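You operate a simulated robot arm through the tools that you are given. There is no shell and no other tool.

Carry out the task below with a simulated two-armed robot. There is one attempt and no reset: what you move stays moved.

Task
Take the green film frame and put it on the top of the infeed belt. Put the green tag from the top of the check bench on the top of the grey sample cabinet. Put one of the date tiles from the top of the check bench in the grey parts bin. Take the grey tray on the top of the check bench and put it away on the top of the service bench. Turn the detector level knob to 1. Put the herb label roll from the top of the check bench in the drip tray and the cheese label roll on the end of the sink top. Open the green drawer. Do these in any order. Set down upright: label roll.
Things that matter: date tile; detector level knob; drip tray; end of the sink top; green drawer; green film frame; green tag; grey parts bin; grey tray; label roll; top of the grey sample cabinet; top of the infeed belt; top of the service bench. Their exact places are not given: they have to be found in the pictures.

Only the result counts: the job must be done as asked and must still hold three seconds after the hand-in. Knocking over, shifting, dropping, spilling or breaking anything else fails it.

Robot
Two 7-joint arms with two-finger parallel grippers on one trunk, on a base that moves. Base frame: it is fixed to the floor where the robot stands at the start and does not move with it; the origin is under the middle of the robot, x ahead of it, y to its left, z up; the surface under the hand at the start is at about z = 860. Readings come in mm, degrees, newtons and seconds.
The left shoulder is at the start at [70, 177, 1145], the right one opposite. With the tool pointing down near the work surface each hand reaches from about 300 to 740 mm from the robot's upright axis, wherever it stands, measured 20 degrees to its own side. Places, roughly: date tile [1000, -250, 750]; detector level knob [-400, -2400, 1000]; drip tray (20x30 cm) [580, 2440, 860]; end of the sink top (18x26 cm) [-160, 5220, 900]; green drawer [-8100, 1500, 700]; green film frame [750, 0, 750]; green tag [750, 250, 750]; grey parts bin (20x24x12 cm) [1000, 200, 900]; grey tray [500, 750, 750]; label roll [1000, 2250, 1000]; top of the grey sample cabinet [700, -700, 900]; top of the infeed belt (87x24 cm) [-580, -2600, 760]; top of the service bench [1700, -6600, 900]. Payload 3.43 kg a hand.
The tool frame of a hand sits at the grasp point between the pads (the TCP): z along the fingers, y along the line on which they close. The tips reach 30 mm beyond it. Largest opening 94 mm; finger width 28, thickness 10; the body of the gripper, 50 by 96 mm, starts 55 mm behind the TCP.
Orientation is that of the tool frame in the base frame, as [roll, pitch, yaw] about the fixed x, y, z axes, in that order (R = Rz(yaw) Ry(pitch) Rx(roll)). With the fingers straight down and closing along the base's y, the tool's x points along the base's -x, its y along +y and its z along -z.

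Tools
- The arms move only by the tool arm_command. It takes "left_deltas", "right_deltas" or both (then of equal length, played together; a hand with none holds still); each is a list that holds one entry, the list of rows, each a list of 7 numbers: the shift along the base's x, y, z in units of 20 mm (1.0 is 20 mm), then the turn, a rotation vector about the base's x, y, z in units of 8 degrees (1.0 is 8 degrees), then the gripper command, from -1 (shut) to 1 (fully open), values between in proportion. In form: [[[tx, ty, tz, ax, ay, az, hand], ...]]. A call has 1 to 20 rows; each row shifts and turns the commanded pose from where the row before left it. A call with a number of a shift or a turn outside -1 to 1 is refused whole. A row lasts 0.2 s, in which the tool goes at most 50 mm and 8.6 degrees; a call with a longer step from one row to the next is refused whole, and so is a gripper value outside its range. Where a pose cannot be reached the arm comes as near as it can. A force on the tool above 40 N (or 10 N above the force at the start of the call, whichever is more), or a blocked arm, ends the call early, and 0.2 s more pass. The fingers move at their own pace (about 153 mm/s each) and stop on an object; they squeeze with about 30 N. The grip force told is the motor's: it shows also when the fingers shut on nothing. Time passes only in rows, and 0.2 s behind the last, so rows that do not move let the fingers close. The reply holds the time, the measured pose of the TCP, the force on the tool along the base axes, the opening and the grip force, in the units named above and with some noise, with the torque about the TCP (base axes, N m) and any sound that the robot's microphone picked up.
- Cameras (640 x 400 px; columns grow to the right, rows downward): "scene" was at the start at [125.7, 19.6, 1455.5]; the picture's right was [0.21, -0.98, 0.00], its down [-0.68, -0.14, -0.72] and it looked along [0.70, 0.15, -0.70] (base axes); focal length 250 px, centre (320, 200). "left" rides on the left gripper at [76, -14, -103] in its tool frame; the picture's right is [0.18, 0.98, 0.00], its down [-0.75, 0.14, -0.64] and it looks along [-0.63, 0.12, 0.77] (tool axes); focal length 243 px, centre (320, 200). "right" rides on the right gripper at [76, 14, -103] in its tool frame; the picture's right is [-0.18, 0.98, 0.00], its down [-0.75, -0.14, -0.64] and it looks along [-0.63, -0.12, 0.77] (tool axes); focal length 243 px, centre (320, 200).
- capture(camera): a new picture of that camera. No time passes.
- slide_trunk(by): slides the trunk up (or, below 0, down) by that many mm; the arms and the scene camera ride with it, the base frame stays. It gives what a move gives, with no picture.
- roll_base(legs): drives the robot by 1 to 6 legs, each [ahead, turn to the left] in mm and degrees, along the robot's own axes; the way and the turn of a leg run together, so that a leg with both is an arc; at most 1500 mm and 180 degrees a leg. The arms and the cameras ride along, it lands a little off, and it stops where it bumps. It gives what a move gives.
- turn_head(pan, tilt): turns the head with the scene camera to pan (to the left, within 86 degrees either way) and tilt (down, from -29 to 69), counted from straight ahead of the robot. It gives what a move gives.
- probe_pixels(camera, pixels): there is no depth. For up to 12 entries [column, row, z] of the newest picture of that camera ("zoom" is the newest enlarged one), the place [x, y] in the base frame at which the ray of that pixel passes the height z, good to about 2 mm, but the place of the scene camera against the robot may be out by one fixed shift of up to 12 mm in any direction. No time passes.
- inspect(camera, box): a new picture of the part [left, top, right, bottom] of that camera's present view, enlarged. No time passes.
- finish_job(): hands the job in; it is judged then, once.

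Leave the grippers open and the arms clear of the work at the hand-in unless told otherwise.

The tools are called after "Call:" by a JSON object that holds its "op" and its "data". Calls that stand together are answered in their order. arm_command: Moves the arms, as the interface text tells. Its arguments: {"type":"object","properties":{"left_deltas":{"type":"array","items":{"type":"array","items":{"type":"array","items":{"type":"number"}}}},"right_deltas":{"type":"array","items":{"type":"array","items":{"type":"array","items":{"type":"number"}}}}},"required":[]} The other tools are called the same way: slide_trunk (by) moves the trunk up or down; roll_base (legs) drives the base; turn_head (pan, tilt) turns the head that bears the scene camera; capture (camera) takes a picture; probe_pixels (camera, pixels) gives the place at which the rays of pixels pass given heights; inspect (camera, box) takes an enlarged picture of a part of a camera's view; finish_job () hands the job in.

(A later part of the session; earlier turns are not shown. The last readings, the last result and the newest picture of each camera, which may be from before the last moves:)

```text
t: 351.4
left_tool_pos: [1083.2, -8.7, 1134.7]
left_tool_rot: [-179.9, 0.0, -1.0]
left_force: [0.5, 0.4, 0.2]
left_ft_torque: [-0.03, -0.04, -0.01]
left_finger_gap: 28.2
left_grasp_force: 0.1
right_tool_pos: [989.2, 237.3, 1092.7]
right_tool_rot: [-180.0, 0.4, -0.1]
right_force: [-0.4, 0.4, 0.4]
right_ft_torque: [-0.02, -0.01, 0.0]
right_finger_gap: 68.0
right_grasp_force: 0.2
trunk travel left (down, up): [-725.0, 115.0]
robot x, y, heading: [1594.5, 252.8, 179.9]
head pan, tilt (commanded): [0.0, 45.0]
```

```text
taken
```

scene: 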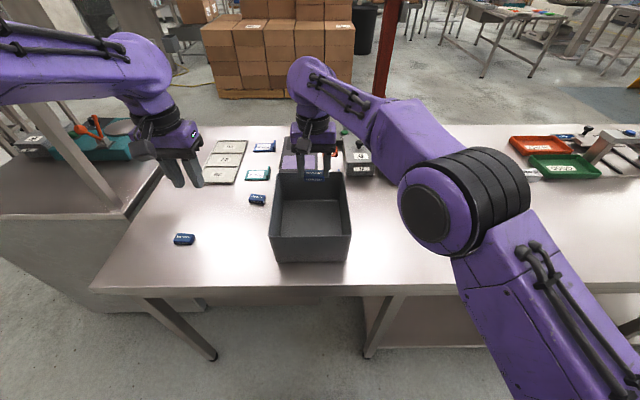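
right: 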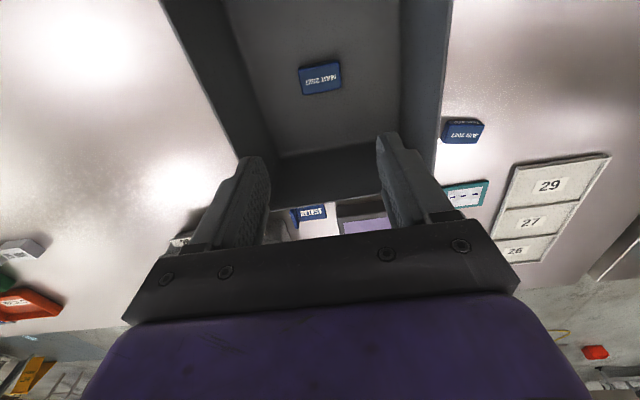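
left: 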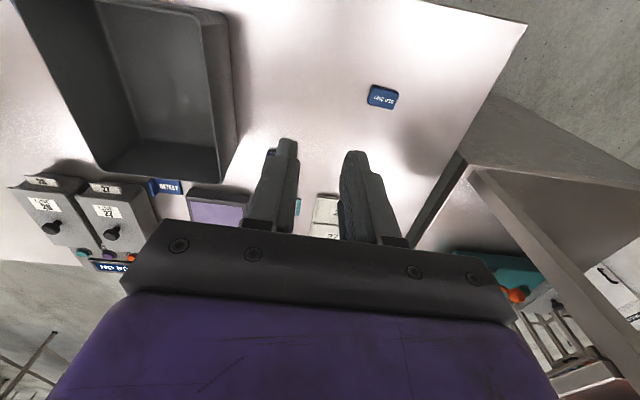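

The MAR tile lies in the bin. I retract the right hand to the robot's right side and look along the bench to the north.

Call:
{"op": "arm_command", "data": {"right_deltas": [[[0.23, 0.96, 0.1, 0, 0, 0, 0.2], [0.23, 0.96, 0.1, 0, 0, 0, 0.2], [0.23, 0.96, 0.1, 0, 0, 0, 0.2], [0.23, 0.96, 0.1, 0, 0, 0, 0.2], [0.23, 0.96, 0.1, 0, 0, 0, 0.2], [0.23, 0.96, 0.1, 0, 0, 0, 0.2], [0.23, 0.96, 0.1, 0, 0, 0, 0.2], [0.23, 0.96, 0.1, 0, 0, 0, 0.2], [0.23, 0.96, 0.1, 0, 0, 0, 0.2], [0.23, 0.96, 0.1, 0, 0, 0, 0.2], [0.23, 0.96, 0.1, 0, 0, 0, 0.2], [0.23, 0.96, 0.1, 0, 0, 0, 0.2], [0.23, 0.96, 0.1, 0, 0, 0, 0.2]]]}}

Call:
{"op": "turn_head", "data": {"pan": -50, "tilt": 25}}

Call:
{"op": "capture", "data": {"camera": "scene"}}

Call:
{"op": "turn_head", "data": {"pan": -80, "tilt": 15}}

Call:
{"op": "capture", "data": {"camera": "scene"}}

```text
t: 354.2
left_tool_pos: [1081.9, -8.7, 1136.0]
left_tool_rot: [179.9, 0.0, -1.0]
left_force: [-0.5, -0.3, 0.0]
left_ft_torque: [-0.04, 0.01, 0.03]
left_finger_gap: 28.3
left_grasp_force: 0.0
right_tool_pos: [1049.4, 486.7, 1119.3]
right_tool_rot: [180.0, 0.4, 0.0]
right_force: [-0.7, 0.1, 0.3]
right_ft_torque: [-0.03, 0.05, 0.03]
right_finger_gap: 56.2
right_grasp_force: 0.0
trunk travel left (down, up): [-725.0, 115.0]
robot x, y, heading: [1596.5, 251.3, 180.0]
head pan, tilt (commanded): [0.0, 45.0]
```

```text
t: 355.4
left_tool_pos: [1082.5, -9.5, 1135.2]
left_tool_rot: [-179.9, 0.0, -1.0]
left_force: [-0.5, -0.3, -0.2]
left_ft_torque: [-0.02, 0.0, 0.03]
left_finger_gap: 28.6
left_grasp_force: 0.2
right_tool_pos: [1048.8, 484.5, 1119.7]
right_tool_rot: [-179.9, 0.3, 0.0]
right_force: [0.5, -0.1, 0.2]
right_ft_torque: [-0.02, 0.02, -0.01]
right_finger_gap: 56.7
right_grasp_force: 0.0
trunk travel left (down, up): [-725.0, 115.0]
robot x, y, heading: [1596.9, 254.9, 179.6]
head pan, tilt (commanded): [-50.0, 25.0]
```

```text
taken
```

scene: 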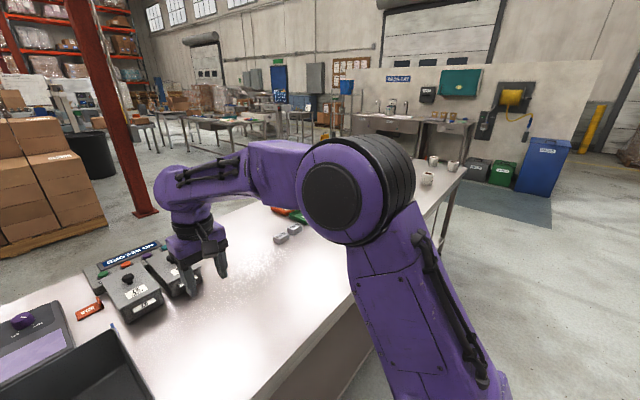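

```text
t: 356.4
left_tool_pos: [1082.3, -7.2, 1135.5]
left_tool_rot: [-179.9, 0.0, -1.0]
left_force: [-0.4, 0.0, -0.4]
left_ft_torque: [-0.01, 0.01, 0.0]
left_finger_gap: 28.2
left_grasp_force: 0.0
right_tool_pos: [1050.4, 484.7, 1118.9]
right_tool_rot: [180.0, 0.5, -0.1]
right_force: [0.2, -0.1, 0.3]
right_ft_torque: [-0.01, -0.02, 0.0]
right_finger_gap: 56.5
right_grasp_force: 0.1
trunk travel left (down, up): [-725.0, 115.0]
robot x, y, heading: [1595.5, 255.2, 179.7]
head pan, tilt (commanded): [-80.0, 15.0]
```

```text
taken
```

scene: 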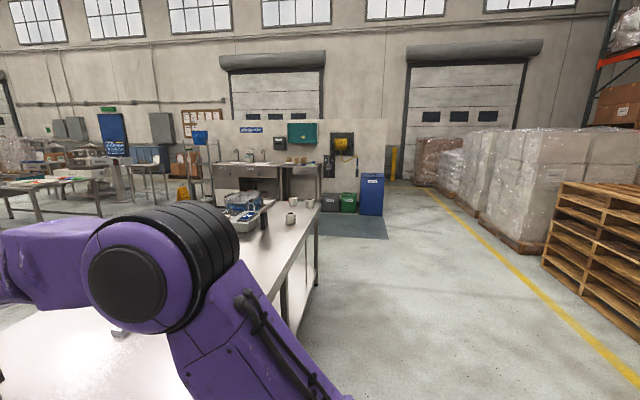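

The label rolls (white cylinders) stand at the far end of the bench. I drive there along the back: back 100, turn −90°, ahead 1950, turn +90°.

Call:
{"op": "roll_base", "data": {"legs": [[-110, 0], [0, -90], [1000, 0], [950, 0], [0, 90]]}}

Call:
{"op": "turn_head", "data": {"pan": 0, "tilt": 40}}

Call:
{"op": "capture", "data": {"camera": "scene"}}

```text
t: 374.5
left_tool_pos: [1186.5, 1950.3, 1133.8]
left_tool_rot: [180.0, 0.1, -0.8]
left_force: [0.2, -0.8, 0.6]
left_ft_torque: [0.0, 0.01, 0.0]
left_finger_gap: 28.4
left_grasp_force: 0.1
right_tool_pos: [1151.2, 2444.3, 1119.9]
right_tool_rot: [-180.0, 0.4, 0.0]
right_force: [0.5, -1.1, -0.5]
right_ft_torque: [-0.02, 0.01, -0.01]
right_finger_gap: 56.1
right_grasp_force: 0.1
trunk travel left (down, up): [-725.0, 115.0]
robot x, y, heading: [1703.7, 2212.7, 179.7]
head pan, tilt (commanded): [-80.0, 15.0]
```

```text
t: 376.1
left_tool_pos: [1186.0, 1949.8, 1135.8]
left_tool_rot: [180.0, 0.0, -0.8]
left_force: [0.1, -0.7, 0.4]
left_ft_torque: [0.01, 0.0, -0.03]
left_finger_gap: 28.0
left_grasp_force: 0.2
right_tool_pos: [1152.9, 2442.2, 1119.7]
right_tool_rot: [-180.0, 0.5, 0.0]
right_force: [-0.2, -1.1, -0.5]
right_ft_torque: [-0.01, 0.01, 0.01]
right_finger_gap: 56.3
right_grasp_force: 0.1
trunk travel left (down, up): [-725.0, 115.0]
robot x, y, heading: [1703.3, 2213.0, 179.7]
head pan, tilt (commanded): [0.0, 40.0]
```

```text
taken
```

scene: 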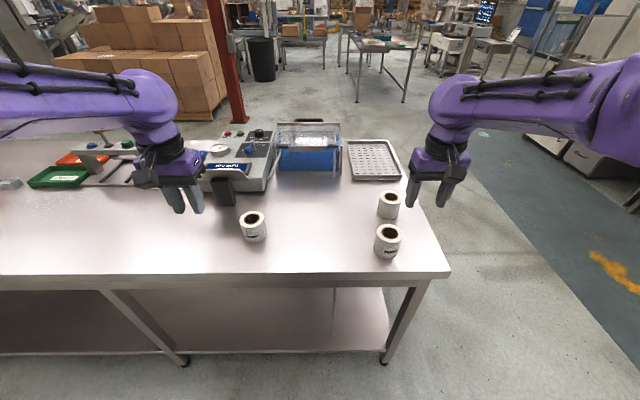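

Three label rolls at (253,225), (388,205), (387,240), and the perforated drip tray at (373,158). I zoom in to read the labels.

Call:
{"op": "inspect", "data": {"camera": "scene", "box": [340, 130, 440, 270]}}

Call:
{"op": "inspect", "data": {"camera": "scene", "box": [210, 180, 310, 260]}}

Call:
{"op": "capture", "data": {"camera": "right"}}

Call:
{"op": "capture", "data": {"camera": "left"}}

```text
2.86 times, centred on (390, 200) of scene
```

zoom: 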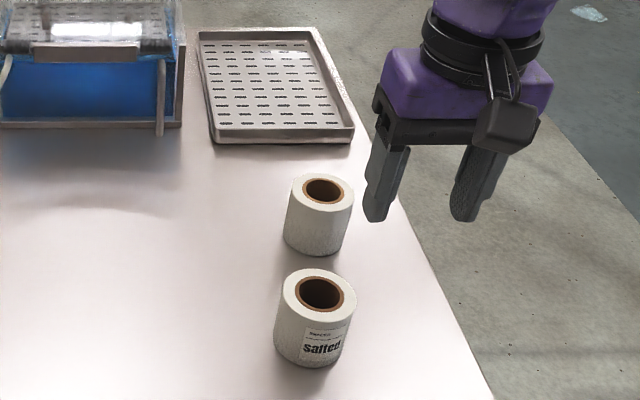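

```text
5.00 times, centred on (260, 220) of scene
```

zoom: 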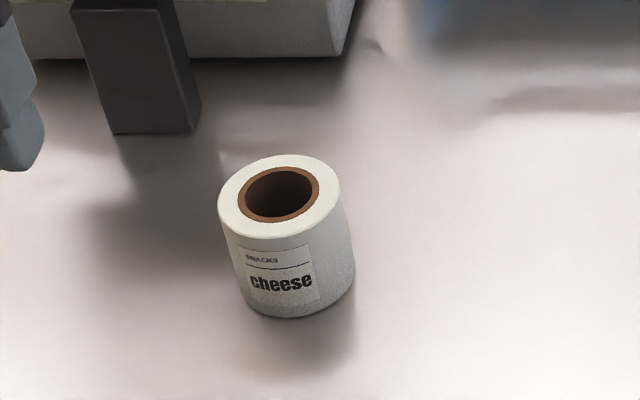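

```text
taken
```

right: 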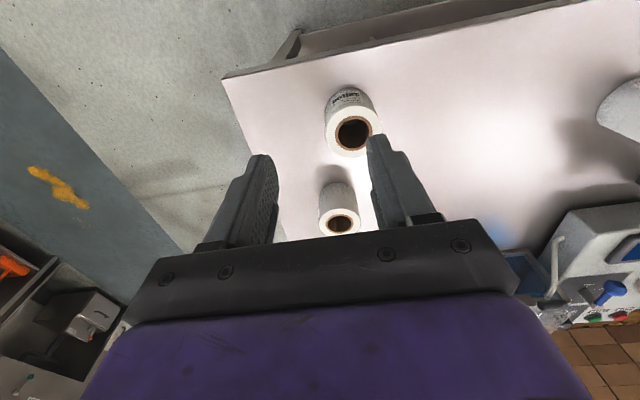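

```text
taken
```

left: 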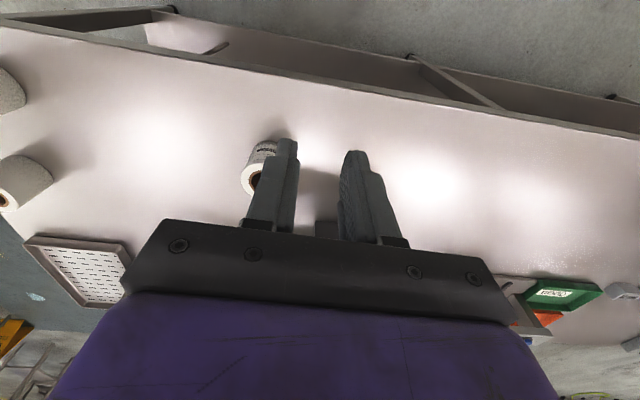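

Cheese is at (253,225), salted at (387,240); the middle one at (388,205) shows no label from here. I probe positions and take a closer look.

Call:
{"op": "probe_pixels", "data": {"camera": "scene", "pixels": [[257, 242, 860], [389, 219, 860], [386, 258, 860], [351, 180, 865], [401, 181, 865], [387, 140, 865], [345, 140, 865], [449, 277, 860], [370, 133, 860]]}}

Call:
{"op": "inspect", "data": {"camera": "right", "box": [290, 70, 400, 240]}}

```text
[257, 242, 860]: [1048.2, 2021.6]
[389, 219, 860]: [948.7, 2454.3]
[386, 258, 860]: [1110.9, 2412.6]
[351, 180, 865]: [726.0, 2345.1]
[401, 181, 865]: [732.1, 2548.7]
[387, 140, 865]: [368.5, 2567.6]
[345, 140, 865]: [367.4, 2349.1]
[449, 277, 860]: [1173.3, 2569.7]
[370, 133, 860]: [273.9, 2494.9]
```

```text
2.35 times, centred on (345, 155) of right
```

zoom: 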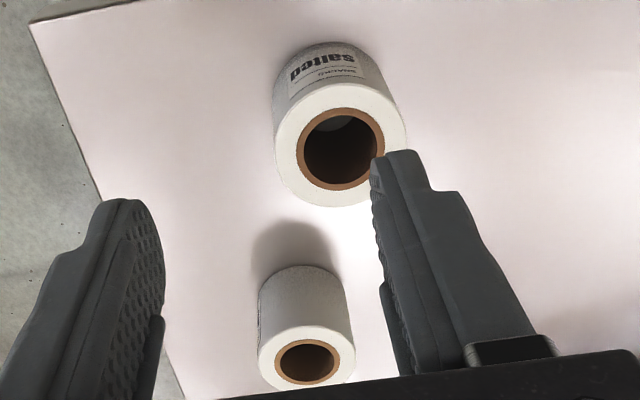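

Roll diameter is ≈84 mm, hole ≈45 mm. From here (after driving 190 mm closer) the right hand can take the middle roll and the left hand the cheese roll. I drive ahead 190 mm and look with both hand cameras.

Call:
{"op": "roll_base", "data": {"legs": [[190, 0]]}}

Call:
{"op": "capture", "data": {"camera": "scene"}}

Call:
{"op": "capture", "data": {"camera": "right"}}

Call:
{"op": "capture", "data": {"camera": "left"}}

```text
t: 377.6
left_tool_pos: [995.9, 1952.1, 1136.6]
left_tool_rot: [-180.0, 0.0, -0.9]
left_force: [-0.1, 0.4, 0.7]
left_ft_torque: [-0.03, -0.03, -0.02]
left_finger_gap: 28.0
left_grasp_force: 0.1
right_tool_pos: [962.0, 2444.7, 1120.4]
right_tool_rot: [180.0, 0.5, 0.1]
right_force: [-0.3, -1.1, -0.4]
right_ft_torque: [-0.02, -0.01, 0.0]
right_finger_gap: 56.4
right_grasp_force: 0.1
trunk travel left (down, up): [-725.0, 115.0]
robot x, y, heading: [1509.3, 2214.3, 180.0]
head pan, tilt (commanded): [0.0, 40.0]
```

```text
taken
```

scene: 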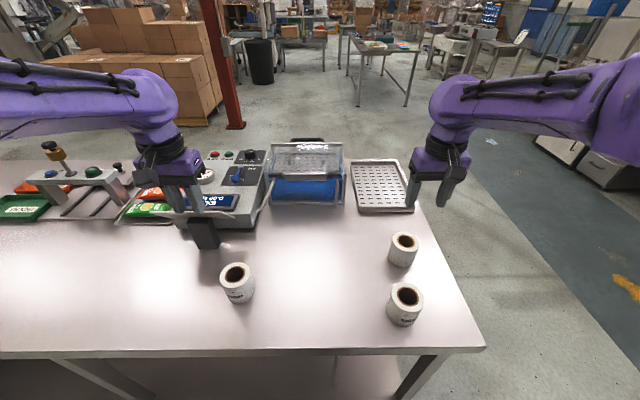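

```text
taken
```

right: 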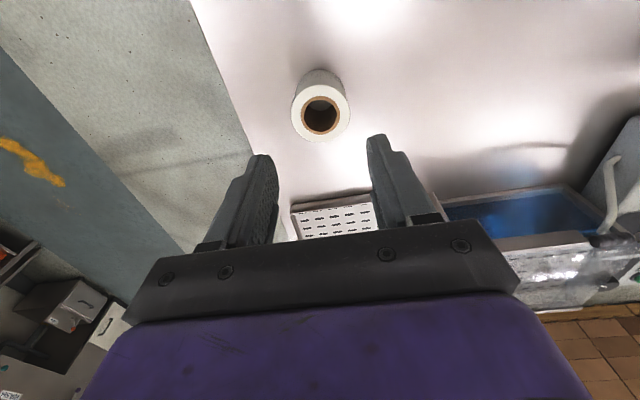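

```text
taken
```

left: 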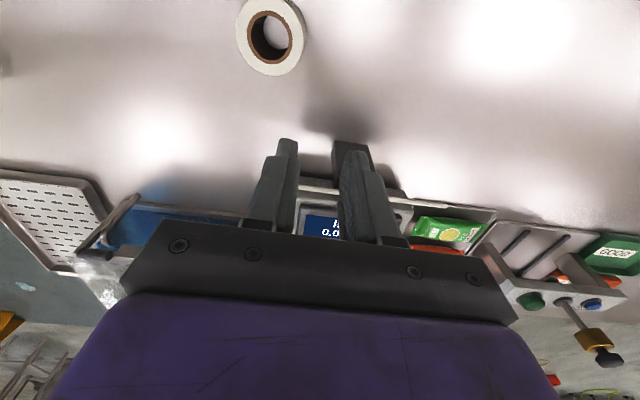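

I zoom both hand views on the rolls for exact geometry.

Call:
{"op": "inspect", "data": {"camera": "right", "box": [270, 50, 370, 160]}}

Call:
{"op": "probe_pixels", "data": {"camera": "zoom", "pixels": [[215, 230, 930], [425, 225, 930], [320, 170, 930], [320, 325, 930], [270, 235, 930], [372, 235, 930], [320, 195, 930], [320, 290, 930]]}}

Call:
{"op": "inspect", "data": {"camera": "left", "box": [220, 0, 320, 100]}}

```text
3.64 times, centred on (320, 105) of right
```

zoom: 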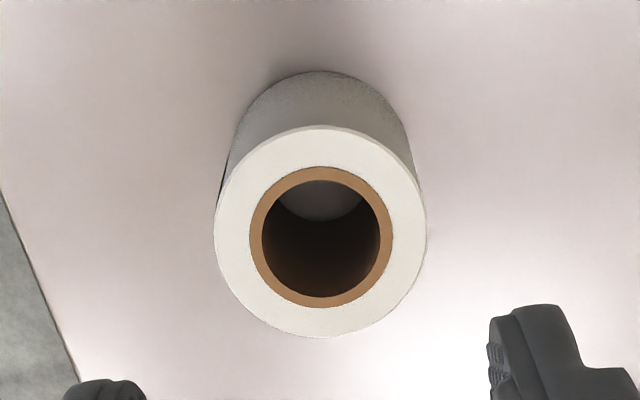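

```text
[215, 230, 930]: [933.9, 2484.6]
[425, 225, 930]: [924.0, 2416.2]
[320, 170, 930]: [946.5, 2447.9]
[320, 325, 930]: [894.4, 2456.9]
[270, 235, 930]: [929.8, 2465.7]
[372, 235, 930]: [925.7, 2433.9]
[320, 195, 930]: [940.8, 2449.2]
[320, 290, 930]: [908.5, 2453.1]
```

```text
4.00 times, centred on (270, 50) of left
```

zoom: 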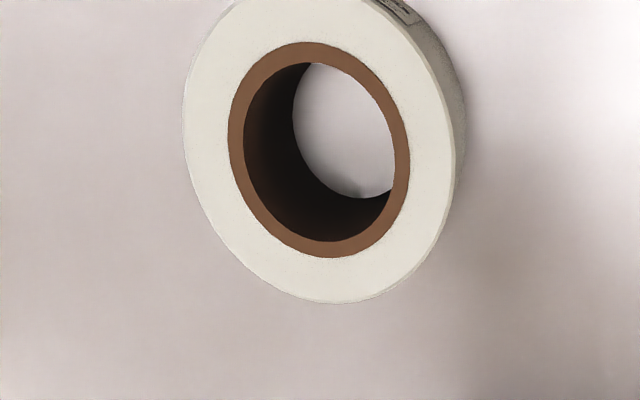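

Call:
{"op": "probe_pixels", "data": {"camera": "left", "pixels": [[235, 33, 920], [304, 37, 920], [270, 76, 920], [277, 0, 920], [248, 34, 920], [292, 38, 920]]}}

Call:
{"op": "probe_pixels", "data": {"camera": "right", "pixels": [[320, 70, 860], [320, 85, 910], [320, 85, 920], [320, 85, 930], [320, 142.6, 910], [320, 142.6, 920], [320, 142.6, 930], [292, 112, 910], [349, 112, 910], [304, 112, 910], [336, 112, 910]]}}

```text
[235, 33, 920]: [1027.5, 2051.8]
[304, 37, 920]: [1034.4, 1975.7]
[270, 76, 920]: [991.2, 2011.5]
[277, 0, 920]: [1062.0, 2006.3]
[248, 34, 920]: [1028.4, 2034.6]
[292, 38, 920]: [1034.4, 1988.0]
```

```text
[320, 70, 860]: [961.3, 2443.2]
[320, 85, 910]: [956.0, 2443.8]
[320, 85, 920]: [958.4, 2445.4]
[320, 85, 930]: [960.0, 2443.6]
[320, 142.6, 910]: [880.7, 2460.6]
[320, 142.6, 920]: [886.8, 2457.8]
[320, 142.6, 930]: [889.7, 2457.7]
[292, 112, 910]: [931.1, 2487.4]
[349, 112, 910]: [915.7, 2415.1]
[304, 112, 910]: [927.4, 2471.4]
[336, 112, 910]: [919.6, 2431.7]
```

Roll: ø≈70, height ≈70 mm (z 860–930), middle roll centre ≈ (925,2450). I open the right gripper fully and move above it to z≈1000.

Call:
{"op": "arm_command", "data": {"right_deltas": [[[-0.46, 0.07, 0, 0, -0.03, 0, 1], [-0.46, 0.07, 0, 0, -0.03, 0, 1], [-0.46, 0.07, 0, 0, 0, 0, 1], [-0.46, 0.06, 0, 0, 0, 0, 1], [0, 0, -0.9, 0, 0, 0, 1], [0, 0, -0.9, 0, 0, 0, 1], [0, 0, -0.9, 0, 0, 0, 1], [0, 0, -0.9, 0, 0, 0, 1], [0, 0, -0.9, 0, 0, 0, 1], [0, 0, -0.9, 0, 0, 0, 1], [0, 0, -0.6, 0, 0, 0, 1], [0, 0, 0, 0, 0, 0, 1]]]}}

Call:
{"op": "capture", "data": {"camera": "right"}}

```text
t: 380.2
left_tool_pos: [994.2, 1950.4, 1135.6]
left_tool_rot: [-179.9, 0.1, -0.9]
left_force: [0.1, 0.2, 1.3]
left_ft_torque: [0.01, 0.02, -0.02]
left_finger_gap: 28.5
left_grasp_force: 0.0
right_tool_pos: [923.1, 2449.2, 999.7]
right_tool_rot: [179.9, -0.1, 0.2]
right_force: [-0.1, -0.1, 0.1]
right_ft_torque: [-0.03, 0.02, 0.0]
right_finger_gap: 93.6
right_grasp_force: 0.1
trunk travel left (down, up): [-725.0, 115.0]
robot x, y, heading: [1507.8, 2212.2, 179.7]
head pan, tilt (commanded): [0.0, 40.0]
```

```text
taken
```

right: 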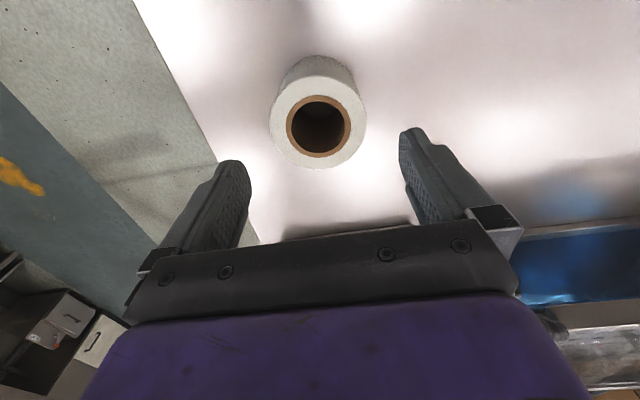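

Call:
{"op": "probe_pixels", "data": {"camera": "right", "pixels": [[319, 127, 930], [271, 122, 930], [366, 116, 930], [319, 76, 930], [319, 168, 930]]}}

```text
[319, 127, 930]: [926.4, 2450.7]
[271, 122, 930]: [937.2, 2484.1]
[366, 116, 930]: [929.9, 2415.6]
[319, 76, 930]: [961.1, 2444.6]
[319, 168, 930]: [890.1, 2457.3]
```

Centre (925.6,2450). I shift +2.5 mm in x and descend to z≈906 around the roll.

Call:
{"op": "arm_command", "data": {"right_deltas": [[[0.12, 0.03, -0.5, 0, 0, 0, 1], [0, 0, -0.9, 0, 0, 0, 1], [0, 0, -0.9, 0, 0, 0, 1], [0, 0, -0.9, 0, 0, 0, 1], [0, 0, -0.9, 0, 0, 0, 1], [0, 0, -0.6, 0, 0, 0, 1], [0, 0, 0, 0, 0, 0, 1]]]}}

Call:
{"op": "capture", "data": {"camera": "right"}}

```text
t: 381.8
left_tool_pos: [994.3, 1951.1, 1135.1]
left_tool_rot: [-180.0, 0.0, -0.9]
left_force: [-0.3, 0.3, -0.4]
left_ft_torque: [0.02, -0.01, 0.01]
left_finger_gap: 28.2
left_grasp_force: 0.1
right_tool_pos: [926.8, 2450.7, 906.1]
right_tool_rot: [-180.0, 0.0, 0.1]
right_force: [0.4, -0.1, -0.5]
right_ft_torque: [0.0, -0.04, -0.02]
right_finger_gap: 94.0
right_grasp_force: 0.0
trunk travel left (down, up): [-725.0, 115.0]
robot x, y, heading: [1508.1, 2210.7, 179.8]
head pan, tilt (commanded): [0.0, 40.0]
```

```text
taken
```

right: 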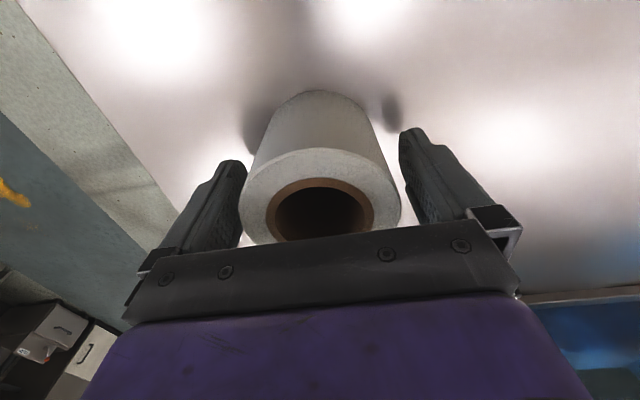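

The roll is between the fingers. I close and lift slightly.

Call:
{"op": "arm_command", "data": {"right_deltas": [[[0, 0, 0, 0, 0, 0, 0.7], [0, 0, 0, 0, 0, 0, 0.4], [0, 0, 0, 0, 0, 0, 0.2], [0, 0, 0, 0, 0, 0, 0.2]]]}}

Call:
{"op": "arm_command", "data": {"right_deltas": [[[0, 0, 0, 0, 0, 0, -0.2], [0, 0, 0, 0, 0, 0, -1], [0, 0, 0.3, 0, 0, 0, -1], [0, 0, 0.6, 0, 0, 0, -1], [0, 0, 0.9, 0, 0, 0, -1], [0, 0, 0.9, 0, 0, 0, -1], [0, 0, 0.9, 0, 0, 0, -1], [0, 0, 0.9, 0, 0, 0, -1], [0, 0, 0.9, 0, 0, 0, -1], [0, 0, 0.9, 0, 0, 0, -1], [0, 0, 0.9, 0, 0, 0, -1], [0, 0, 0.9, 0, 0, 0, -1], [0, 0, 0.9, 0, 0, 0, -1], [0, 0, 0.9, 0, 0, 0, -1]]]}}

Call:
{"op": "capture", "data": {"camera": "right"}}

Call:
{"op": "capture", "data": {"camera": "scene"}}

```text
t: 382.8
left_tool_pos: [994.3, 1950.7, 1135.5]
left_tool_rot: [-180.0, 0.0, -0.9]
left_force: [0.8, -0.3, -0.2]
left_ft_torque: [-0.05, 0.02, -0.02]
left_finger_gap: 28.5
left_grasp_force: 0.1
right_tool_pos: [926.7, 2450.9, 907.2]
right_tool_rot: [180.0, -0.2, 0.1]
right_force: [-0.2, -0.5, 1.5]
right_ft_torque: [-0.02, 0.03, 0.01]
right_finger_gap: 72.5
right_grasp_force: 29.9
trunk travel left (down, up): [-725.0, 115.0]
robot x, y, heading: [1510.7, 2213.2, 179.5]
head pan, tilt (commanded): [0.0, 40.0]
```

```text
t: 385.8
left_tool_pos: [995.3, 1952.6, 1136.1]
left_tool_rot: [-179.9, 0.0, -0.9]
left_force: [0.0, -0.1, -0.8]
left_ft_torque: [0.01, 0.03, 0.01]
left_finger_gap: 28.4
left_grasp_force: 0.0
right_tool_pos: [926.7, 2450.9, 1104.5]
right_tool_rot: [180.0, -0.1, 0.1]
right_force: [-0.7, -0.9, -1.1]
right_ft_torque: [0.0, 0.0, 0.0]
right_finger_gap: 72.6
right_grasp_force: 30.5
trunk travel left (down, up): [-725.0, 115.0]
robot x, y, heading: [1511.7, 2215.7, 180.1]
head pan, tilt (commanded): [0.0, 40.0]
```

```text
taken
```

right: 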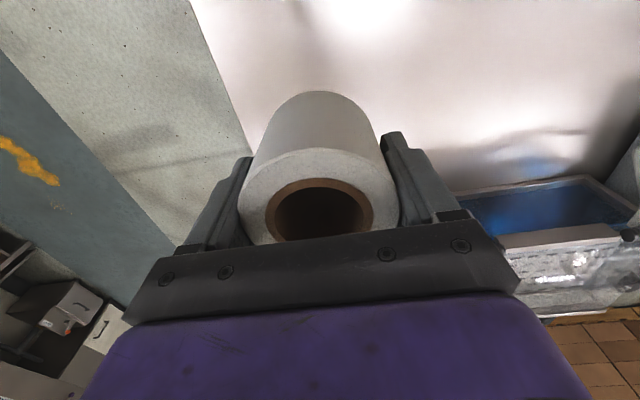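

```text
taken
```

scene: 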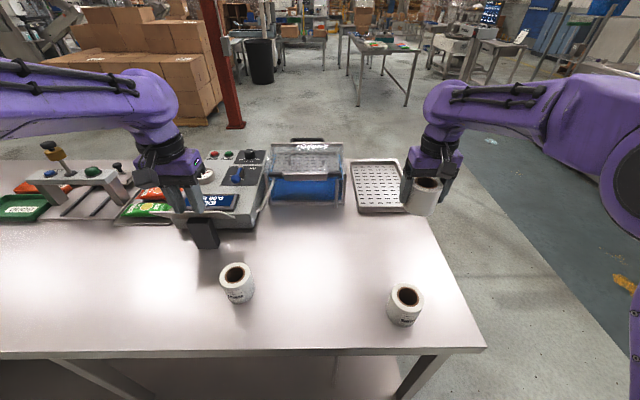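

The roll (ø72.5) is held by the right hand. By elimination (cheese, salted seen) it is the herb roll; I'll verify its label later. Now the cheese roll with the left hand: I probe the dark block near it first.

Call:
{"op": "probe_pixels", "data": {"camera": "scene", "pixels": [[198, 250, 860], [220, 246, 860], [238, 303, 860], [222, 216, 930], [190, 218, 930]]}}

Call:
{"op": "arm_command", "data": {"left_deltas": [[[0.4, 0.75, 0, 0, 0, 0, 1], [0.4, 0.75, 0, 0, 0, 0, 1], [0.4, 0.75, 0, 0, 0, 0, 1], [0.4, 0.75, 0, 0, 0, 0.1, 1], [0, 0, -0.9, 0, 0, 0, 1], [0, 0, -0.9, 0, 0, 0, 1], [0, 0, -0.9, 0, 0, 0, 1], [0, 0, 0, 0, 0, 0, 1]]]}}

Call:
{"op": "capture", "data": {"camera": "left"}}

```text
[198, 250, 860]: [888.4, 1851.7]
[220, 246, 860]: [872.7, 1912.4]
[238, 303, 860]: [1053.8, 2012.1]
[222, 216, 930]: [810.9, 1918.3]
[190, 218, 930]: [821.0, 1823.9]
```

```text
t: 387.6
left_tool_pos: [1026.3, 2011.6, 1080.7]
left_tool_rot: [180.0, 0.0, -0.1]
left_force: [-0.1, -0.2, 0.0]
left_ft_torque: [0.03, 0.02, 0.01]
left_finger_gap: 93.6
left_grasp_force: 0.2
right_tool_pos: [926.4, 2450.8, 1103.6]
right_tool_rot: [180.0, -0.1, 0.0]
right_force: [-0.7, -0.4, -2.3]
right_ft_torque: [-0.02, -0.01, -0.03]
right_finger_gap: 72.4
right_grasp_force: 30.1
trunk travel left (down, up): [-725.0, 115.0]
robot x, y, heading: [1513.1, 2212.3, 179.7]
head pan, tilt (commanded): [0.0, 40.0]
```

```text
taken
```

left: 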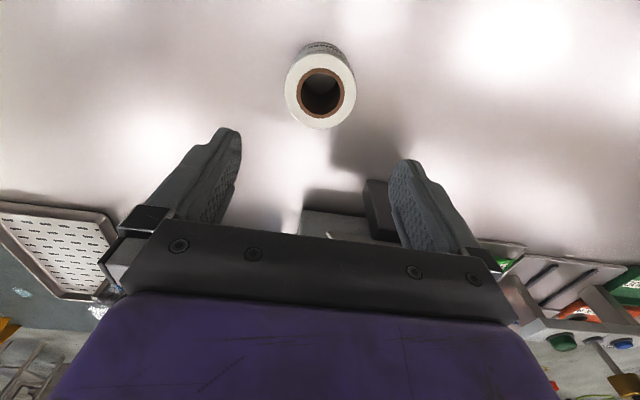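

Call:
{"op": "inspect", "data": {"camera": "left", "box": [265, 25, 375, 145]}}

Call:
{"op": "probe_pixels", "data": {"camera": "left", "pixels": [[285, 88, 930], [355, 92, 930], [320, 128, 930], [322, 53, 930], [321, 92, 930]]}}

```text
3.33 times, centred on (320, 85) of left
```

zoom: 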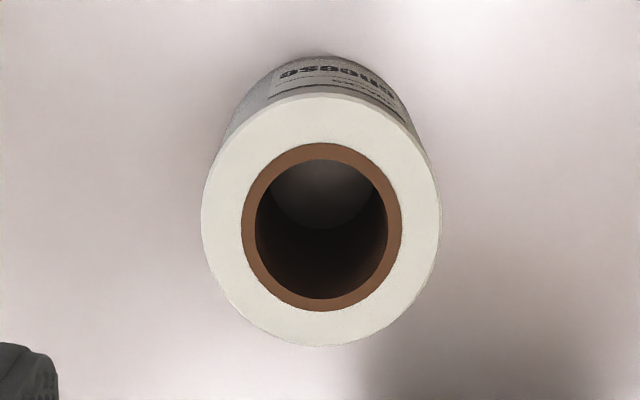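

```text
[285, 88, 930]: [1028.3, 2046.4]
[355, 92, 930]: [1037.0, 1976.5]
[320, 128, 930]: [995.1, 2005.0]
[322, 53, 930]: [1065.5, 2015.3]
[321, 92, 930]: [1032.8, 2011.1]
```

Cheese centre ≈ (1030.3,2011.5). I shift +4 mm in x and descend to z≈906.

Call:
{"op": "arm_command", "data": {"left_deltas": [[[0.1, 0, -0.9, 0, 0, 0, 1], [0.1, 0, -0.9, 0, 0, 0, 1], [0, 0, -0.9, 0, 0, 0, 1], [0, 0, -0.9, 0, 0, 0, 1], [0, 0, 0, 0, 0, 0, 1]]]}}

Call:
{"op": "capture", "data": {"camera": "left"}}

```text
t: 388.8
left_tool_pos: [1030.7, 2011.9, 1008.5]
left_tool_rot: [-179.9, -0.1, -0.1]
left_force: [0.6, 0.2, 0.6]
left_ft_torque: [-0.02, -0.03, -0.01]
left_finger_gap: 94.1
left_grasp_force: 0.0
right_tool_pos: [927.1, 2451.1, 1104.3]
right_tool_rot: [-180.0, -0.2, 0.1]
right_force: [0.0, 0.1, -1.6]
right_ft_torque: [0.0, 0.01, 0.01]
right_finger_gap: 72.6
right_grasp_force: 30.3
trunk travel left (down, up): [-725.0, 115.0]
robot x, y, heading: [1510.7, 2216.0, 179.9]
head pan, tilt (commanded): [0.0, 40.0]
```

```text
taken
```

left: 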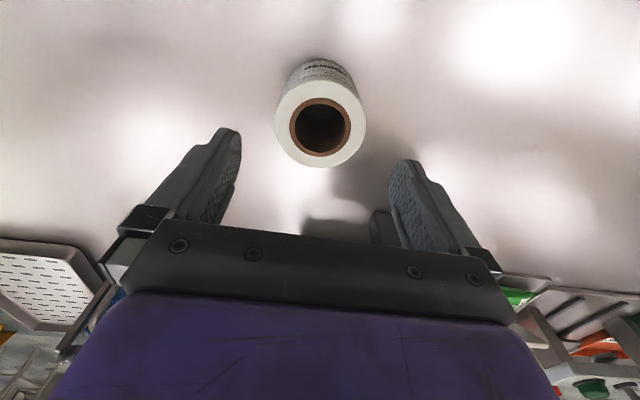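

Aligned. I descend 102 mm more to z≈906 and close.

Call:
{"op": "arm_command", "data": {"left_deltas": [[[0, 0, -0.9, 0, 0, 0, 1], [0, 0, -0.9, 0, 0, 0, 1], [0, 0, -0.9, 0, 0, 0, 1], [0, 0, -0.9, 0, 0, 0, 1], [0, 0, -0.9, 0, 0, 0, 1], [0, 0, -0.6, 0, 0, 0, 1], [0, 0, 0, 0, 0, 0, 1], [0, 0, 0, 0, 0, 0, 0.7], [0, 0, 0, 0, 0, 0, 0.5], [0, 0, 0, 0, 0, 0, 0.2], [0, 0, 0, 0, 0, 0, -1]]]}}

Call:
{"op": "capture", "data": {"camera": "left"}}

```text
t: 391.2
left_tool_pos: [1030.5, 2011.3, 907.1]
left_tool_rot: [180.0, 0.1, -0.1]
left_force: [-0.3, -0.8, 0.8]
left_ft_torque: [0.06, -0.04, -0.01]
left_finger_gap: 71.8
left_grasp_force: 30.3
right_tool_pos: [926.6, 2450.5, 1103.1]
right_tool_rot: [-180.0, -0.1, 0.1]
right_force: [-0.4, -0.1, -1.3]
right_ft_torque: [0.01, 0.03, 0.01]
right_finger_gap: 72.5
right_grasp_force: 30.4
trunk travel left (down, up): [-725.0, 115.0]
robot x, y, heading: [1509.2, 2211.9, 179.9]
head pan, tilt (commanded): [0.0, 40.0]
```

```text
taken
```

left: 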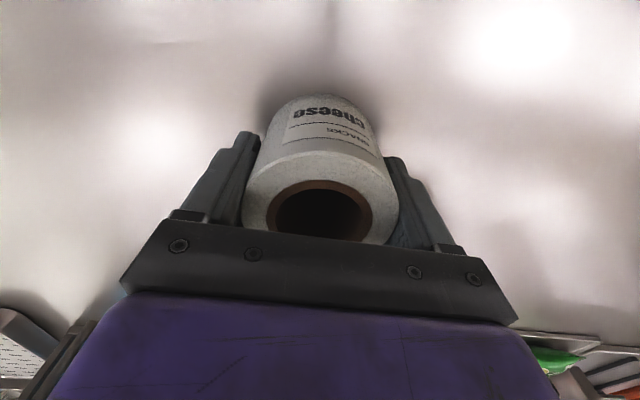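

Cheese roll gripped (71.8 mm). I lift it to z≈1110.

Call:
{"op": "arm_command", "data": {"left_deltas": [[[0, 0, 0.3, 0, 0, 0, -1], [0, 0, 0.6, 0, 0, 0, -1], [0, 0, 0.9, 0, 0, 0, -1], [0, 0, 0.9, 0, 0, 0, -1], [0, 0, 0.9, 0, 0, 0, -1], [0, 0, 0.9, 0, 0, 0, -1], [0, 0, 0.9, 0, 0, 0, -1], [0, 0, 0.9, 0, 0, 0, -1], [0, 0, 0.9, 0, 0, 0, -1], [0, 0, 0.9, 0, 0, 0, -1], [0, 0, 0.9, 0, 0, 0, -1], [0, 0, 0.9, 0, 0, 0, -1]]]}}

Call:
{"op": "turn_head", "data": {"pan": -60, "tilt": 20}}

Call:
{"op": "capture", "data": {"camera": "scene"}}

```text
t: 393.8
left_tool_pos: [1031.3, 2011.9, 1105.0]
left_tool_rot: [-179.9, 0.0, -0.1]
left_force: [0.0, -0.5, -1.7]
left_ft_torque: [-0.03, -0.01, -0.02]
left_finger_gap: 71.7
left_grasp_force: 30.3
right_tool_pos: [926.8, 2451.2, 1104.9]
right_tool_rot: [-180.0, 0.0, 0.1]
right_force: [-0.2, 0.4, -2.3]
right_ft_torque: [0.0, -0.01, -0.02]
right_finger_gap: 72.5
right_grasp_force: 29.5
trunk travel left (down, up): [-725.0, 115.0]
robot x, y, heading: [1510.1, 2218.0, 180.1]
head pan, tilt (commanded): [0.0, 40.0]
```

```text
t: 395.1
left_tool_pos: [1029.9, 2011.3, 1105.0]
left_tool_rot: [180.0, -0.1, -0.1]
left_force: [-1.2, 0.3, -1.3]
left_ft_torque: [0.01, 0.0, -0.05]
left_finger_gap: 71.7
left_grasp_force: 29.9
right_tool_pos: [925.5, 2451.2, 1104.6]
right_tool_rot: [180.0, -0.2, 0.1]
right_force: [-0.2, 0.0, -2.2]
right_ft_torque: [-0.02, 0.0, -0.02]
right_finger_gap: 72.6
right_grasp_force: 29.9
trunk travel left (down, up): [-725.0, 115.0]
robot x, y, heading: [1510.1, 2215.3, 180.1]
head pan, tilt (commanded): [-60.0, 20.0]
```

```text
taken
```

scene: 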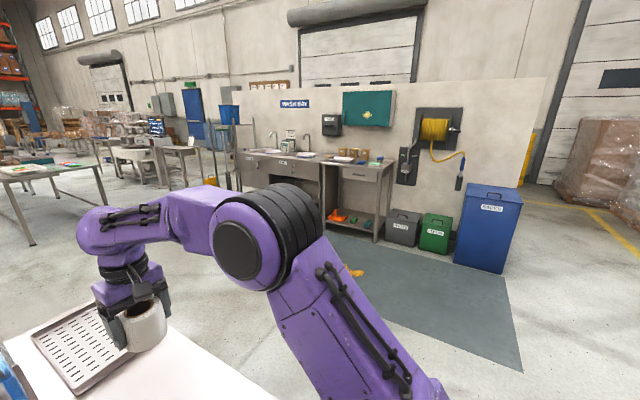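

Now the drip tray. I drive around the bench's north end: back 350, face north, go to y≈3215, then west to x≈780 and face south.

Call:
{"op": "roll_base", "data": {"legs": [[-350, 0], [0, -90], [1000, 0], [0, 90], [1080, 0]]}}

Call:
{"op": "turn_head", "data": {"pan": 60, "tilt": 30}}

Call:
{"op": "capture", "data": {"camera": "scene"}}

```text
t: 415.0
left_tool_pos: [308.1, 3048.7, 1104.6]
left_tool_rot: [-179.9, 0.1, -1.0]
left_force: [-0.3, 0.0, -1.3]
left_ft_torque: [-0.03, -0.01, -0.03]
left_finger_gap: 71.8
left_grasp_force: 30.1
right_tool_pos: [210.3, 3491.1, 1104.3]
right_tool_rot: [180.0, -0.1, -0.7]
right_force: [-0.6, 0.4, -1.6]
right_ft_torque: [-0.02, 0.0, -0.01]
right_finger_gap: 72.1
right_grasp_force: 29.7
trunk travel left (down, up): [-725.0, 115.0]
robot x, y, heading: [791.0, 3244.0, 178.8]
head pan, tilt (commanded): [-60.0, 20.0]
```

```text
t: 417.0
left_tool_pos: [308.5, 3049.1, 1105.7]
left_tool_rot: [-179.9, 0.0, -1.1]
left_force: [0.1, -0.2, -1.8]
left_ft_torque: [0.01, 0.01, -0.06]
left_finger_gap: 71.9
left_grasp_force: 29.6
right_tool_pos: [209.6, 3489.9, 1103.1]
right_tool_rot: [-180.0, -0.1, -0.8]
right_force: [-0.8, 0.4, -1.4]
right_ft_torque: [0.03, 0.03, 0.01]
right_finger_gap: 71.8
right_grasp_force: 30.8
trunk travel left (down, up): [-725.0, 115.0]
robot x, y, heading: [790.3, 3247.9, 178.9]
head pan, tilt (commanded): [60.0, 30.0]
```

```text
taken
```

scene: 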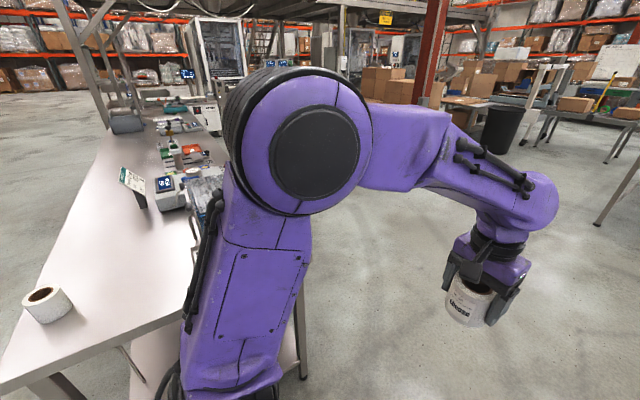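

I turn left 91° to face south and advance 215 mm.

Call:
{"op": "roll_base", "data": {"legs": [[0, 91], [215, 0]]}}

Call:
{"op": "turn_head", "data": {"pan": -5, "tilt": 40}}

Call:
{"op": "capture", "data": {"camera": "scene"}}

Call:
{"op": "capture", "data": {"camera": "right"}}

```text
t: 422.5
left_tool_pos: [989.9, 2549.0, 1105.6]
left_tool_rot: [-179.9, 0.1, 89.7]
left_force: [-0.8, -0.3, -1.3]
left_ft_torque: [0.01, 0.01, -0.01]
left_finger_gap: 72.0
left_grasp_force: 30.0
right_tool_pos: [550.1, 2446.8, 1104.5]
right_tool_rot: [180.0, 0.0, 89.9]
right_force: [-0.3, -0.1, -1.9]
right_ft_torque: [-0.01, 0.0, 0.01]
right_finger_gap: 72.0
right_grasp_force: 30.3
trunk travel left (down, up): [-725.0, 115.0]
robot x, y, heading: [787.5, 3028.3, -90.4]
head pan, tilt (commanded): [60.0, 30.0]
```

```text
t: 423.9
left_tool_pos: [990.4, 2548.1, 1104.9]
left_tool_rot: [-179.9, 0.0, 89.7]
left_force: [0.4, -0.7, -1.6]
left_ft_torque: [-0.01, 0.0, -0.02]
left_finger_gap: 71.7
left_grasp_force: 30.1
right_tool_pos: [549.8, 2446.0, 1103.1]
right_tool_rot: [-180.0, 0.0, 89.9]
right_force: [0.3, 0.5, -2.4]
right_ft_torque: [-0.03, 0.02, 0.01]
right_finger_gap: 71.9
right_grasp_force: 30.2
trunk travel left (down, up): [-725.0, 115.0]
robot x, y, heading: [785.5, 3028.8, -90.5]
head pan, tilt (commanded): [-5.0, 40.0]
```

```text
taken
```

scene: 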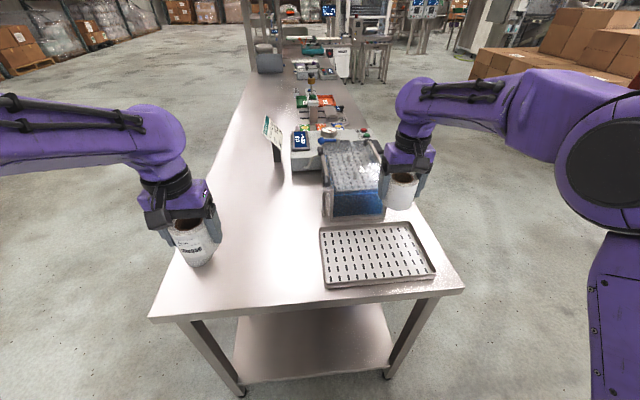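

```text
taken
```

right: 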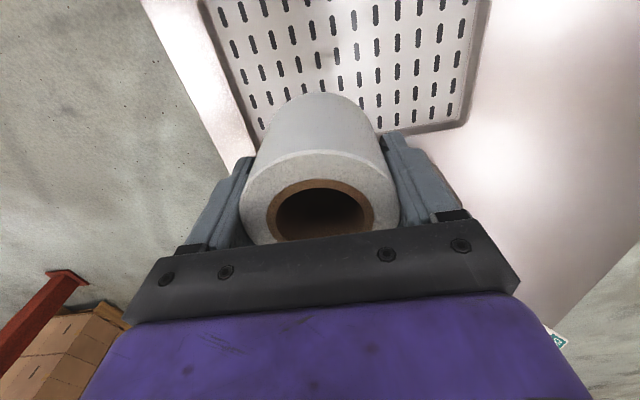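

The drip tray is right below/ahead. I probe its rim from both cameras.

Call:
{"op": "probe_pixels", "data": {"camera": "scene", "pixels": [[321, 226, 878], [411, 223, 878], [436, 276, 878], [326, 286, 878]]}}

Call:
{"op": "probe_pixels", "data": {"camera": "right", "pixels": [[253, 148, 878], [203, 20, 878], [462, 120, 878], [487, 5, 878], [453, 115, 865], [478, 10, 865]]}}

Call:
{"op": "inspect", "data": {"camera": "scene", "box": [290, 150, 470, 310]}}

```text
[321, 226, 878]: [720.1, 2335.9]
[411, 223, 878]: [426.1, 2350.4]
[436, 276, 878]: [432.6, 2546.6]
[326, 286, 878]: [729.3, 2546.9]
```

```text
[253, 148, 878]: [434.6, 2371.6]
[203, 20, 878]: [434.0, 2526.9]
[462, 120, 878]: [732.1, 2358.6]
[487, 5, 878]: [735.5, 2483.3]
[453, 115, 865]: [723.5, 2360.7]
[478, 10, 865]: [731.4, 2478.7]
```

```text
2.50 times, centred on (380, 230) of scene
```

zoom: 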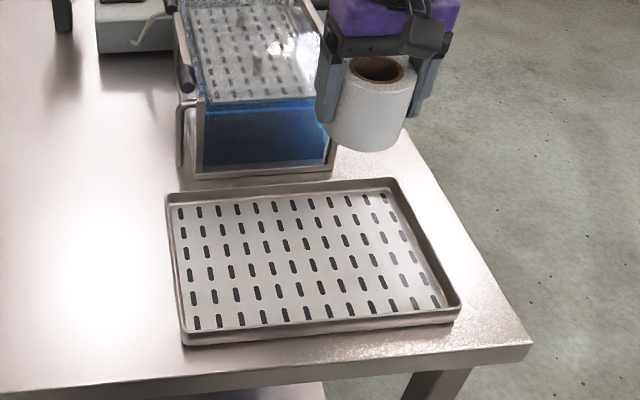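

Tray inside spans about x 435–730, y 2350–2545. I move over its middle (585,2458) and lower to z≈935.

Call:
{"op": "arm_command", "data": {"right_deltas": [[[0.88, 0.3, 0, 0, 0, 0, -1], [0.88, 0.3, 0, 0, 0, 0, -1], [0, 0, -0.9, 0, 0, 0, -1], [0, 0, -0.9, 0, 0, 0, -1], [0, 0, -0.9, 0, 0, 0, -1], [0, 0, -0.9, 0, 0, 0, -1], [0, 0, -0.9, 0, 0, 0, -1], [0, 0, -0.9, 0, 0, 0, -1], [0, 0, -0.9, 0, 0, 0, -1], [0, 0, -0.9, 0, 0, 0, -1], [0, 0, -0.9, 0, 0, 0, -1], [0, 0, 0, 0, 0, 0, -1]]]}}

Call:
{"op": "capture", "data": {"camera": "scene"}}

Call:
{"op": "capture", "data": {"camera": "right"}}

```text
t: 426.5
left_tool_pos: [990.2, 2549.4, 1105.9]
left_tool_rot: [-179.8, 0.0, 89.7]
left_force: [0.1, 0.0, -2.3]
left_ft_torque: [0.03, -0.03, 0.01]
left_finger_gap: 72.0
left_grasp_force: 30.2
right_tool_pos: [585.8, 2457.1, 941.6]
right_tool_rot: [-180.0, 0.0, 89.9]
right_force: [0.2, 0.8, -1.2]
right_ft_torque: [-0.03, 0.02, 0.02]
right_finger_gap: 72.0
right_grasp_force: 29.3
trunk travel left (down, up): [-725.0, 115.0]
robot x, y, heading: [790.1, 3025.1, -90.5]
head pan, tilt (commanded): [-5.0, 40.0]
```

```text
taken
```

scene: 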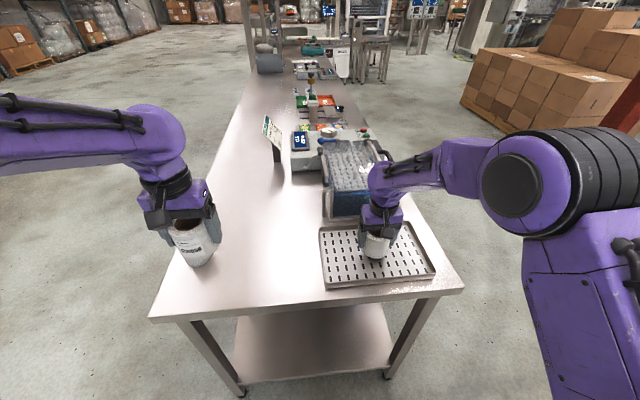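

```text
taken
```

right: 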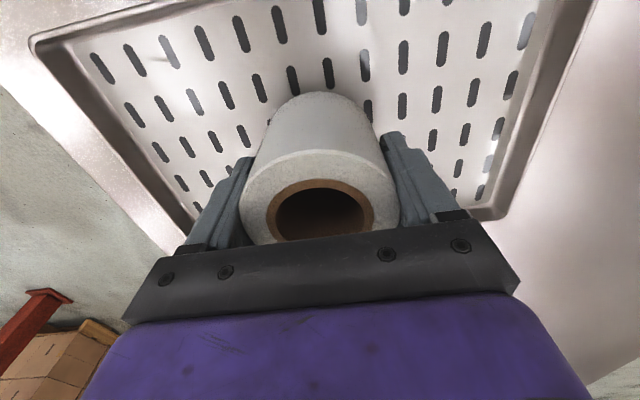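

Centred over the tray. I lower to ~928, then in 2–3 mm steps.

Call:
{"op": "arm_command", "data": {"right_deltas": [[[0, 0, -0.4, 0, 0, 0, -1], [0, 0, -0.25, 0, 0, 0, -1], [0, 0, 0, 0, 0, 0, -1]]]}}

Call:
{"op": "arm_command", "data": {"right_deltas": [[[0, 0, -0.12, 0, 0, 0, -1], [0, 0, -0.12, 0, 0, 0, -1]]]}}

Call:
{"op": "arm_command", "data": {"right_deltas": [[[0, 0, -0.1, 0, 0, 0, -1]]]}}

Call:
{"op": "arm_command", "data": {"right_deltas": [[[0, 0, -0.1, 0, 0, 0, -1]]]}}

```text
t: 427.3
left_tool_pos: [990.4, 2549.3, 1104.5]
left_tool_rot: [-179.9, 0.0, 89.8]
left_force: [0.2, -0.7, -1.8]
left_ft_torque: [-0.01, 0.01, 0.0]
left_finger_gap: 71.9
left_grasp_force: 29.8
right_tool_pos: [585.8, 2457.4, 928.0]
right_tool_rot: [-179.9, 0.1, 89.9]
right_force: [0.7, 0.2, -1.7]
right_ft_torque: [0.0, 0.01, 0.01]
right_finger_gap: 72.0
right_grasp_force: 29.9
trunk travel left (down, up): [-725.0, 115.0]
robot x, y, heading: [790.4, 3027.7, -90.3]
head pan, tilt (commanded): [-5.0, 40.0]
```

```text
t: 427.9
left_tool_pos: [990.5, 2548.1, 1105.7]
left_tool_rot: [-179.9, 0.0, 89.7]
left_force: [-0.4, 0.7, -1.5]
left_ft_torque: [-0.01, 0.0, -0.01]
left_finger_gap: 71.9
left_grasp_force: 30.2
right_tool_pos: [585.1, 2458.2, 924.4]
right_tool_rot: [-180.0, -0.2, 90.0]
right_force: [0.3, 0.3, -1.4]
right_ft_torque: [0.0, 0.02, -0.02]
right_finger_gap: 72.0
right_grasp_force: 30.1
trunk travel left (down, up): [-725.0, 115.0]
robot x, y, heading: [789.5, 3028.4, -90.7]
head pan, tilt (commanded): [-5.0, 40.0]
```

```text
t: 428.3
left_tool_pos: [990.3, 2548.6, 1105.6]
left_tool_rot: [-179.9, 0.1, 89.6]
left_force: [0.3, 0.3, -1.8]
left_ft_torque: [0.03, 0.0, 0.0]
left_finger_gap: 71.7
left_grasp_force: 30.0
right_tool_pos: [585.2, 2456.5, 920.9]
right_tool_rot: [-180.0, -0.1, 89.9]
right_force: [-0.5, 1.1, -1.2]
right_ft_torque: [0.02, 0.0, 0.03]
right_finger_gap: 72.0
right_grasp_force: 30.3
trunk travel left (down, up): [-725.0, 115.0]
robot x, y, heading: [791.8, 3031.2, -90.3]
head pan, tilt (commanded): [-5.0, 40.0]
```

```text
t: 428.7
left_tool_pos: [990.2, 2549.8, 1104.7]
left_tool_rot: [-180.0, 0.1, 89.8]
left_force: [0.4, 0.0, -2.2]
left_ft_torque: [0.0, 0.0, 0.0]
left_finger_gap: 72.0
left_grasp_force: 29.7
right_tool_pos: [583.2, 2457.8, 918.8]
right_tool_rot: [-180.0, -0.1, 89.8]
right_force: [-0.3, -0.6, -1.9]
right_ft_torque: [0.01, 0.01, -0.01]
right_finger_gap: 72.0
right_grasp_force: 30.7
trunk travel left (down, up): [-725.0, 115.0]
robot x, y, heading: [792.0, 3030.2, -90.6]
head pan, tilt (commanded): [-5.0, 40.0]
```

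Call:
{"op": "arm_command", "data": {"right_deltas": [[[0, 0, -0.1, 0, 0, 0, -1]]]}}

Call:
{"op": "arm_command", "data": {"right_deltas": [[[0, 0, -0.1, 0, 0, 0, -1]]]}}

Call:
{"op": "arm_command", "data": {"right_deltas": [[[0, 0, -0.1, 0, 0, 0, -1]]]}}

Call:
{"op": "arm_command", "data": {"right_deltas": [[[0, 0, -0.1, 0, 0, 0, -1]]]}}

```text
t: 429.1
left_tool_pos: [990.6, 2548.9, 1104.9]
left_tool_rot: [-179.8, 0.0, 89.7]
left_force: [0.0, -0.7, -1.4]
left_ft_torque: [0.0, 0.03, 0.01]
left_finger_gap: 72.0
left_grasp_force: 30.0
right_tool_pos: [585.1, 2457.8, 917.7]
right_tool_rot: [180.0, -0.1, 90.0]
right_force: [-0.9, 0.4, -1.0]
right_ft_torque: [-0.02, -0.02, 0.01]
right_finger_gap: 72.0
right_grasp_force: 30.1
trunk travel left (down, up): [-725.0, 115.0]
robot x, y, heading: [788.3, 3029.1, -90.6]
head pan, tilt (commanded): [-5.0, 40.0]
```

```text
t: 429.5
left_tool_pos: [990.4, 2548.5, 1104.9]
left_tool_rot: [-179.9, 0.0, 89.7]
left_force: [0.1, 0.4, -1.7]
left_ft_torque: [-0.02, 0.01, 0.02]
left_finger_gap: 71.7
left_grasp_force: 29.8
right_tool_pos: [585.4, 2457.9, 915.9]
right_tool_rot: [-180.0, 0.0, 89.8]
right_force: [-0.7, 0.8, -1.4]
right_ft_torque: [0.01, 0.03, 0.01]
right_finger_gap: 72.0
right_grasp_force: 30.2
trunk travel left (down, up): [-725.0, 115.0]
robot x, y, heading: [790.7, 3028.2, -90.4]
head pan, tilt (commanded): [-5.0, 40.0]
```

```text
t: 429.9
left_tool_pos: [990.1, 2548.9, 1105.9]
left_tool_rot: [-180.0, 0.1, 89.7]
left_force: [0.0, 0.2, -1.4]
left_ft_torque: [0.01, 0.01, 0.0]
left_finger_gap: 71.8
left_grasp_force: 30.1
right_tool_pos: [585.4, 2457.6, 915.3]
right_tool_rot: [-180.0, 0.1, 89.9]
right_force: [0.0, 0.3, 2.4]
right_ft_torque: [0.18, 0.09, 0.01]
right_finger_gap: 71.8
right_grasp_force: 29.9
trunk travel left (down, up): [-725.0, 115.0]
robot x, y, heading: [790.1, 3030.2, -90.5]
head pan, tilt (commanded): [-5.0, 40.0]
```

```text
t: 430.3
left_tool_pos: [989.6, 2550.5, 1105.0]
left_tool_rot: [-179.7, 0.0, 89.6]
left_force: [0.5, 0.7, -2.0]
left_ft_torque: [-0.02, 0.01, -0.03]
left_finger_gap: 71.9
left_grasp_force: 30.2
right_tool_pos: [584.4, 2458.7, 915.1]
right_tool_rot: [-180.0, 0.3, 89.8]
right_force: [-3.2, -3.1, 18.6]
right_ft_torque: [0.51, 0.04, 0.1]
right_finger_gap: 71.8
right_grasp_force: 30.3
trunk travel left (down, up): [-725.0, 115.0]
robot x, y, heading: [787.4, 3030.1, -90.5]
head pan, tilt (commanded): [-5.0, 40.0]
```

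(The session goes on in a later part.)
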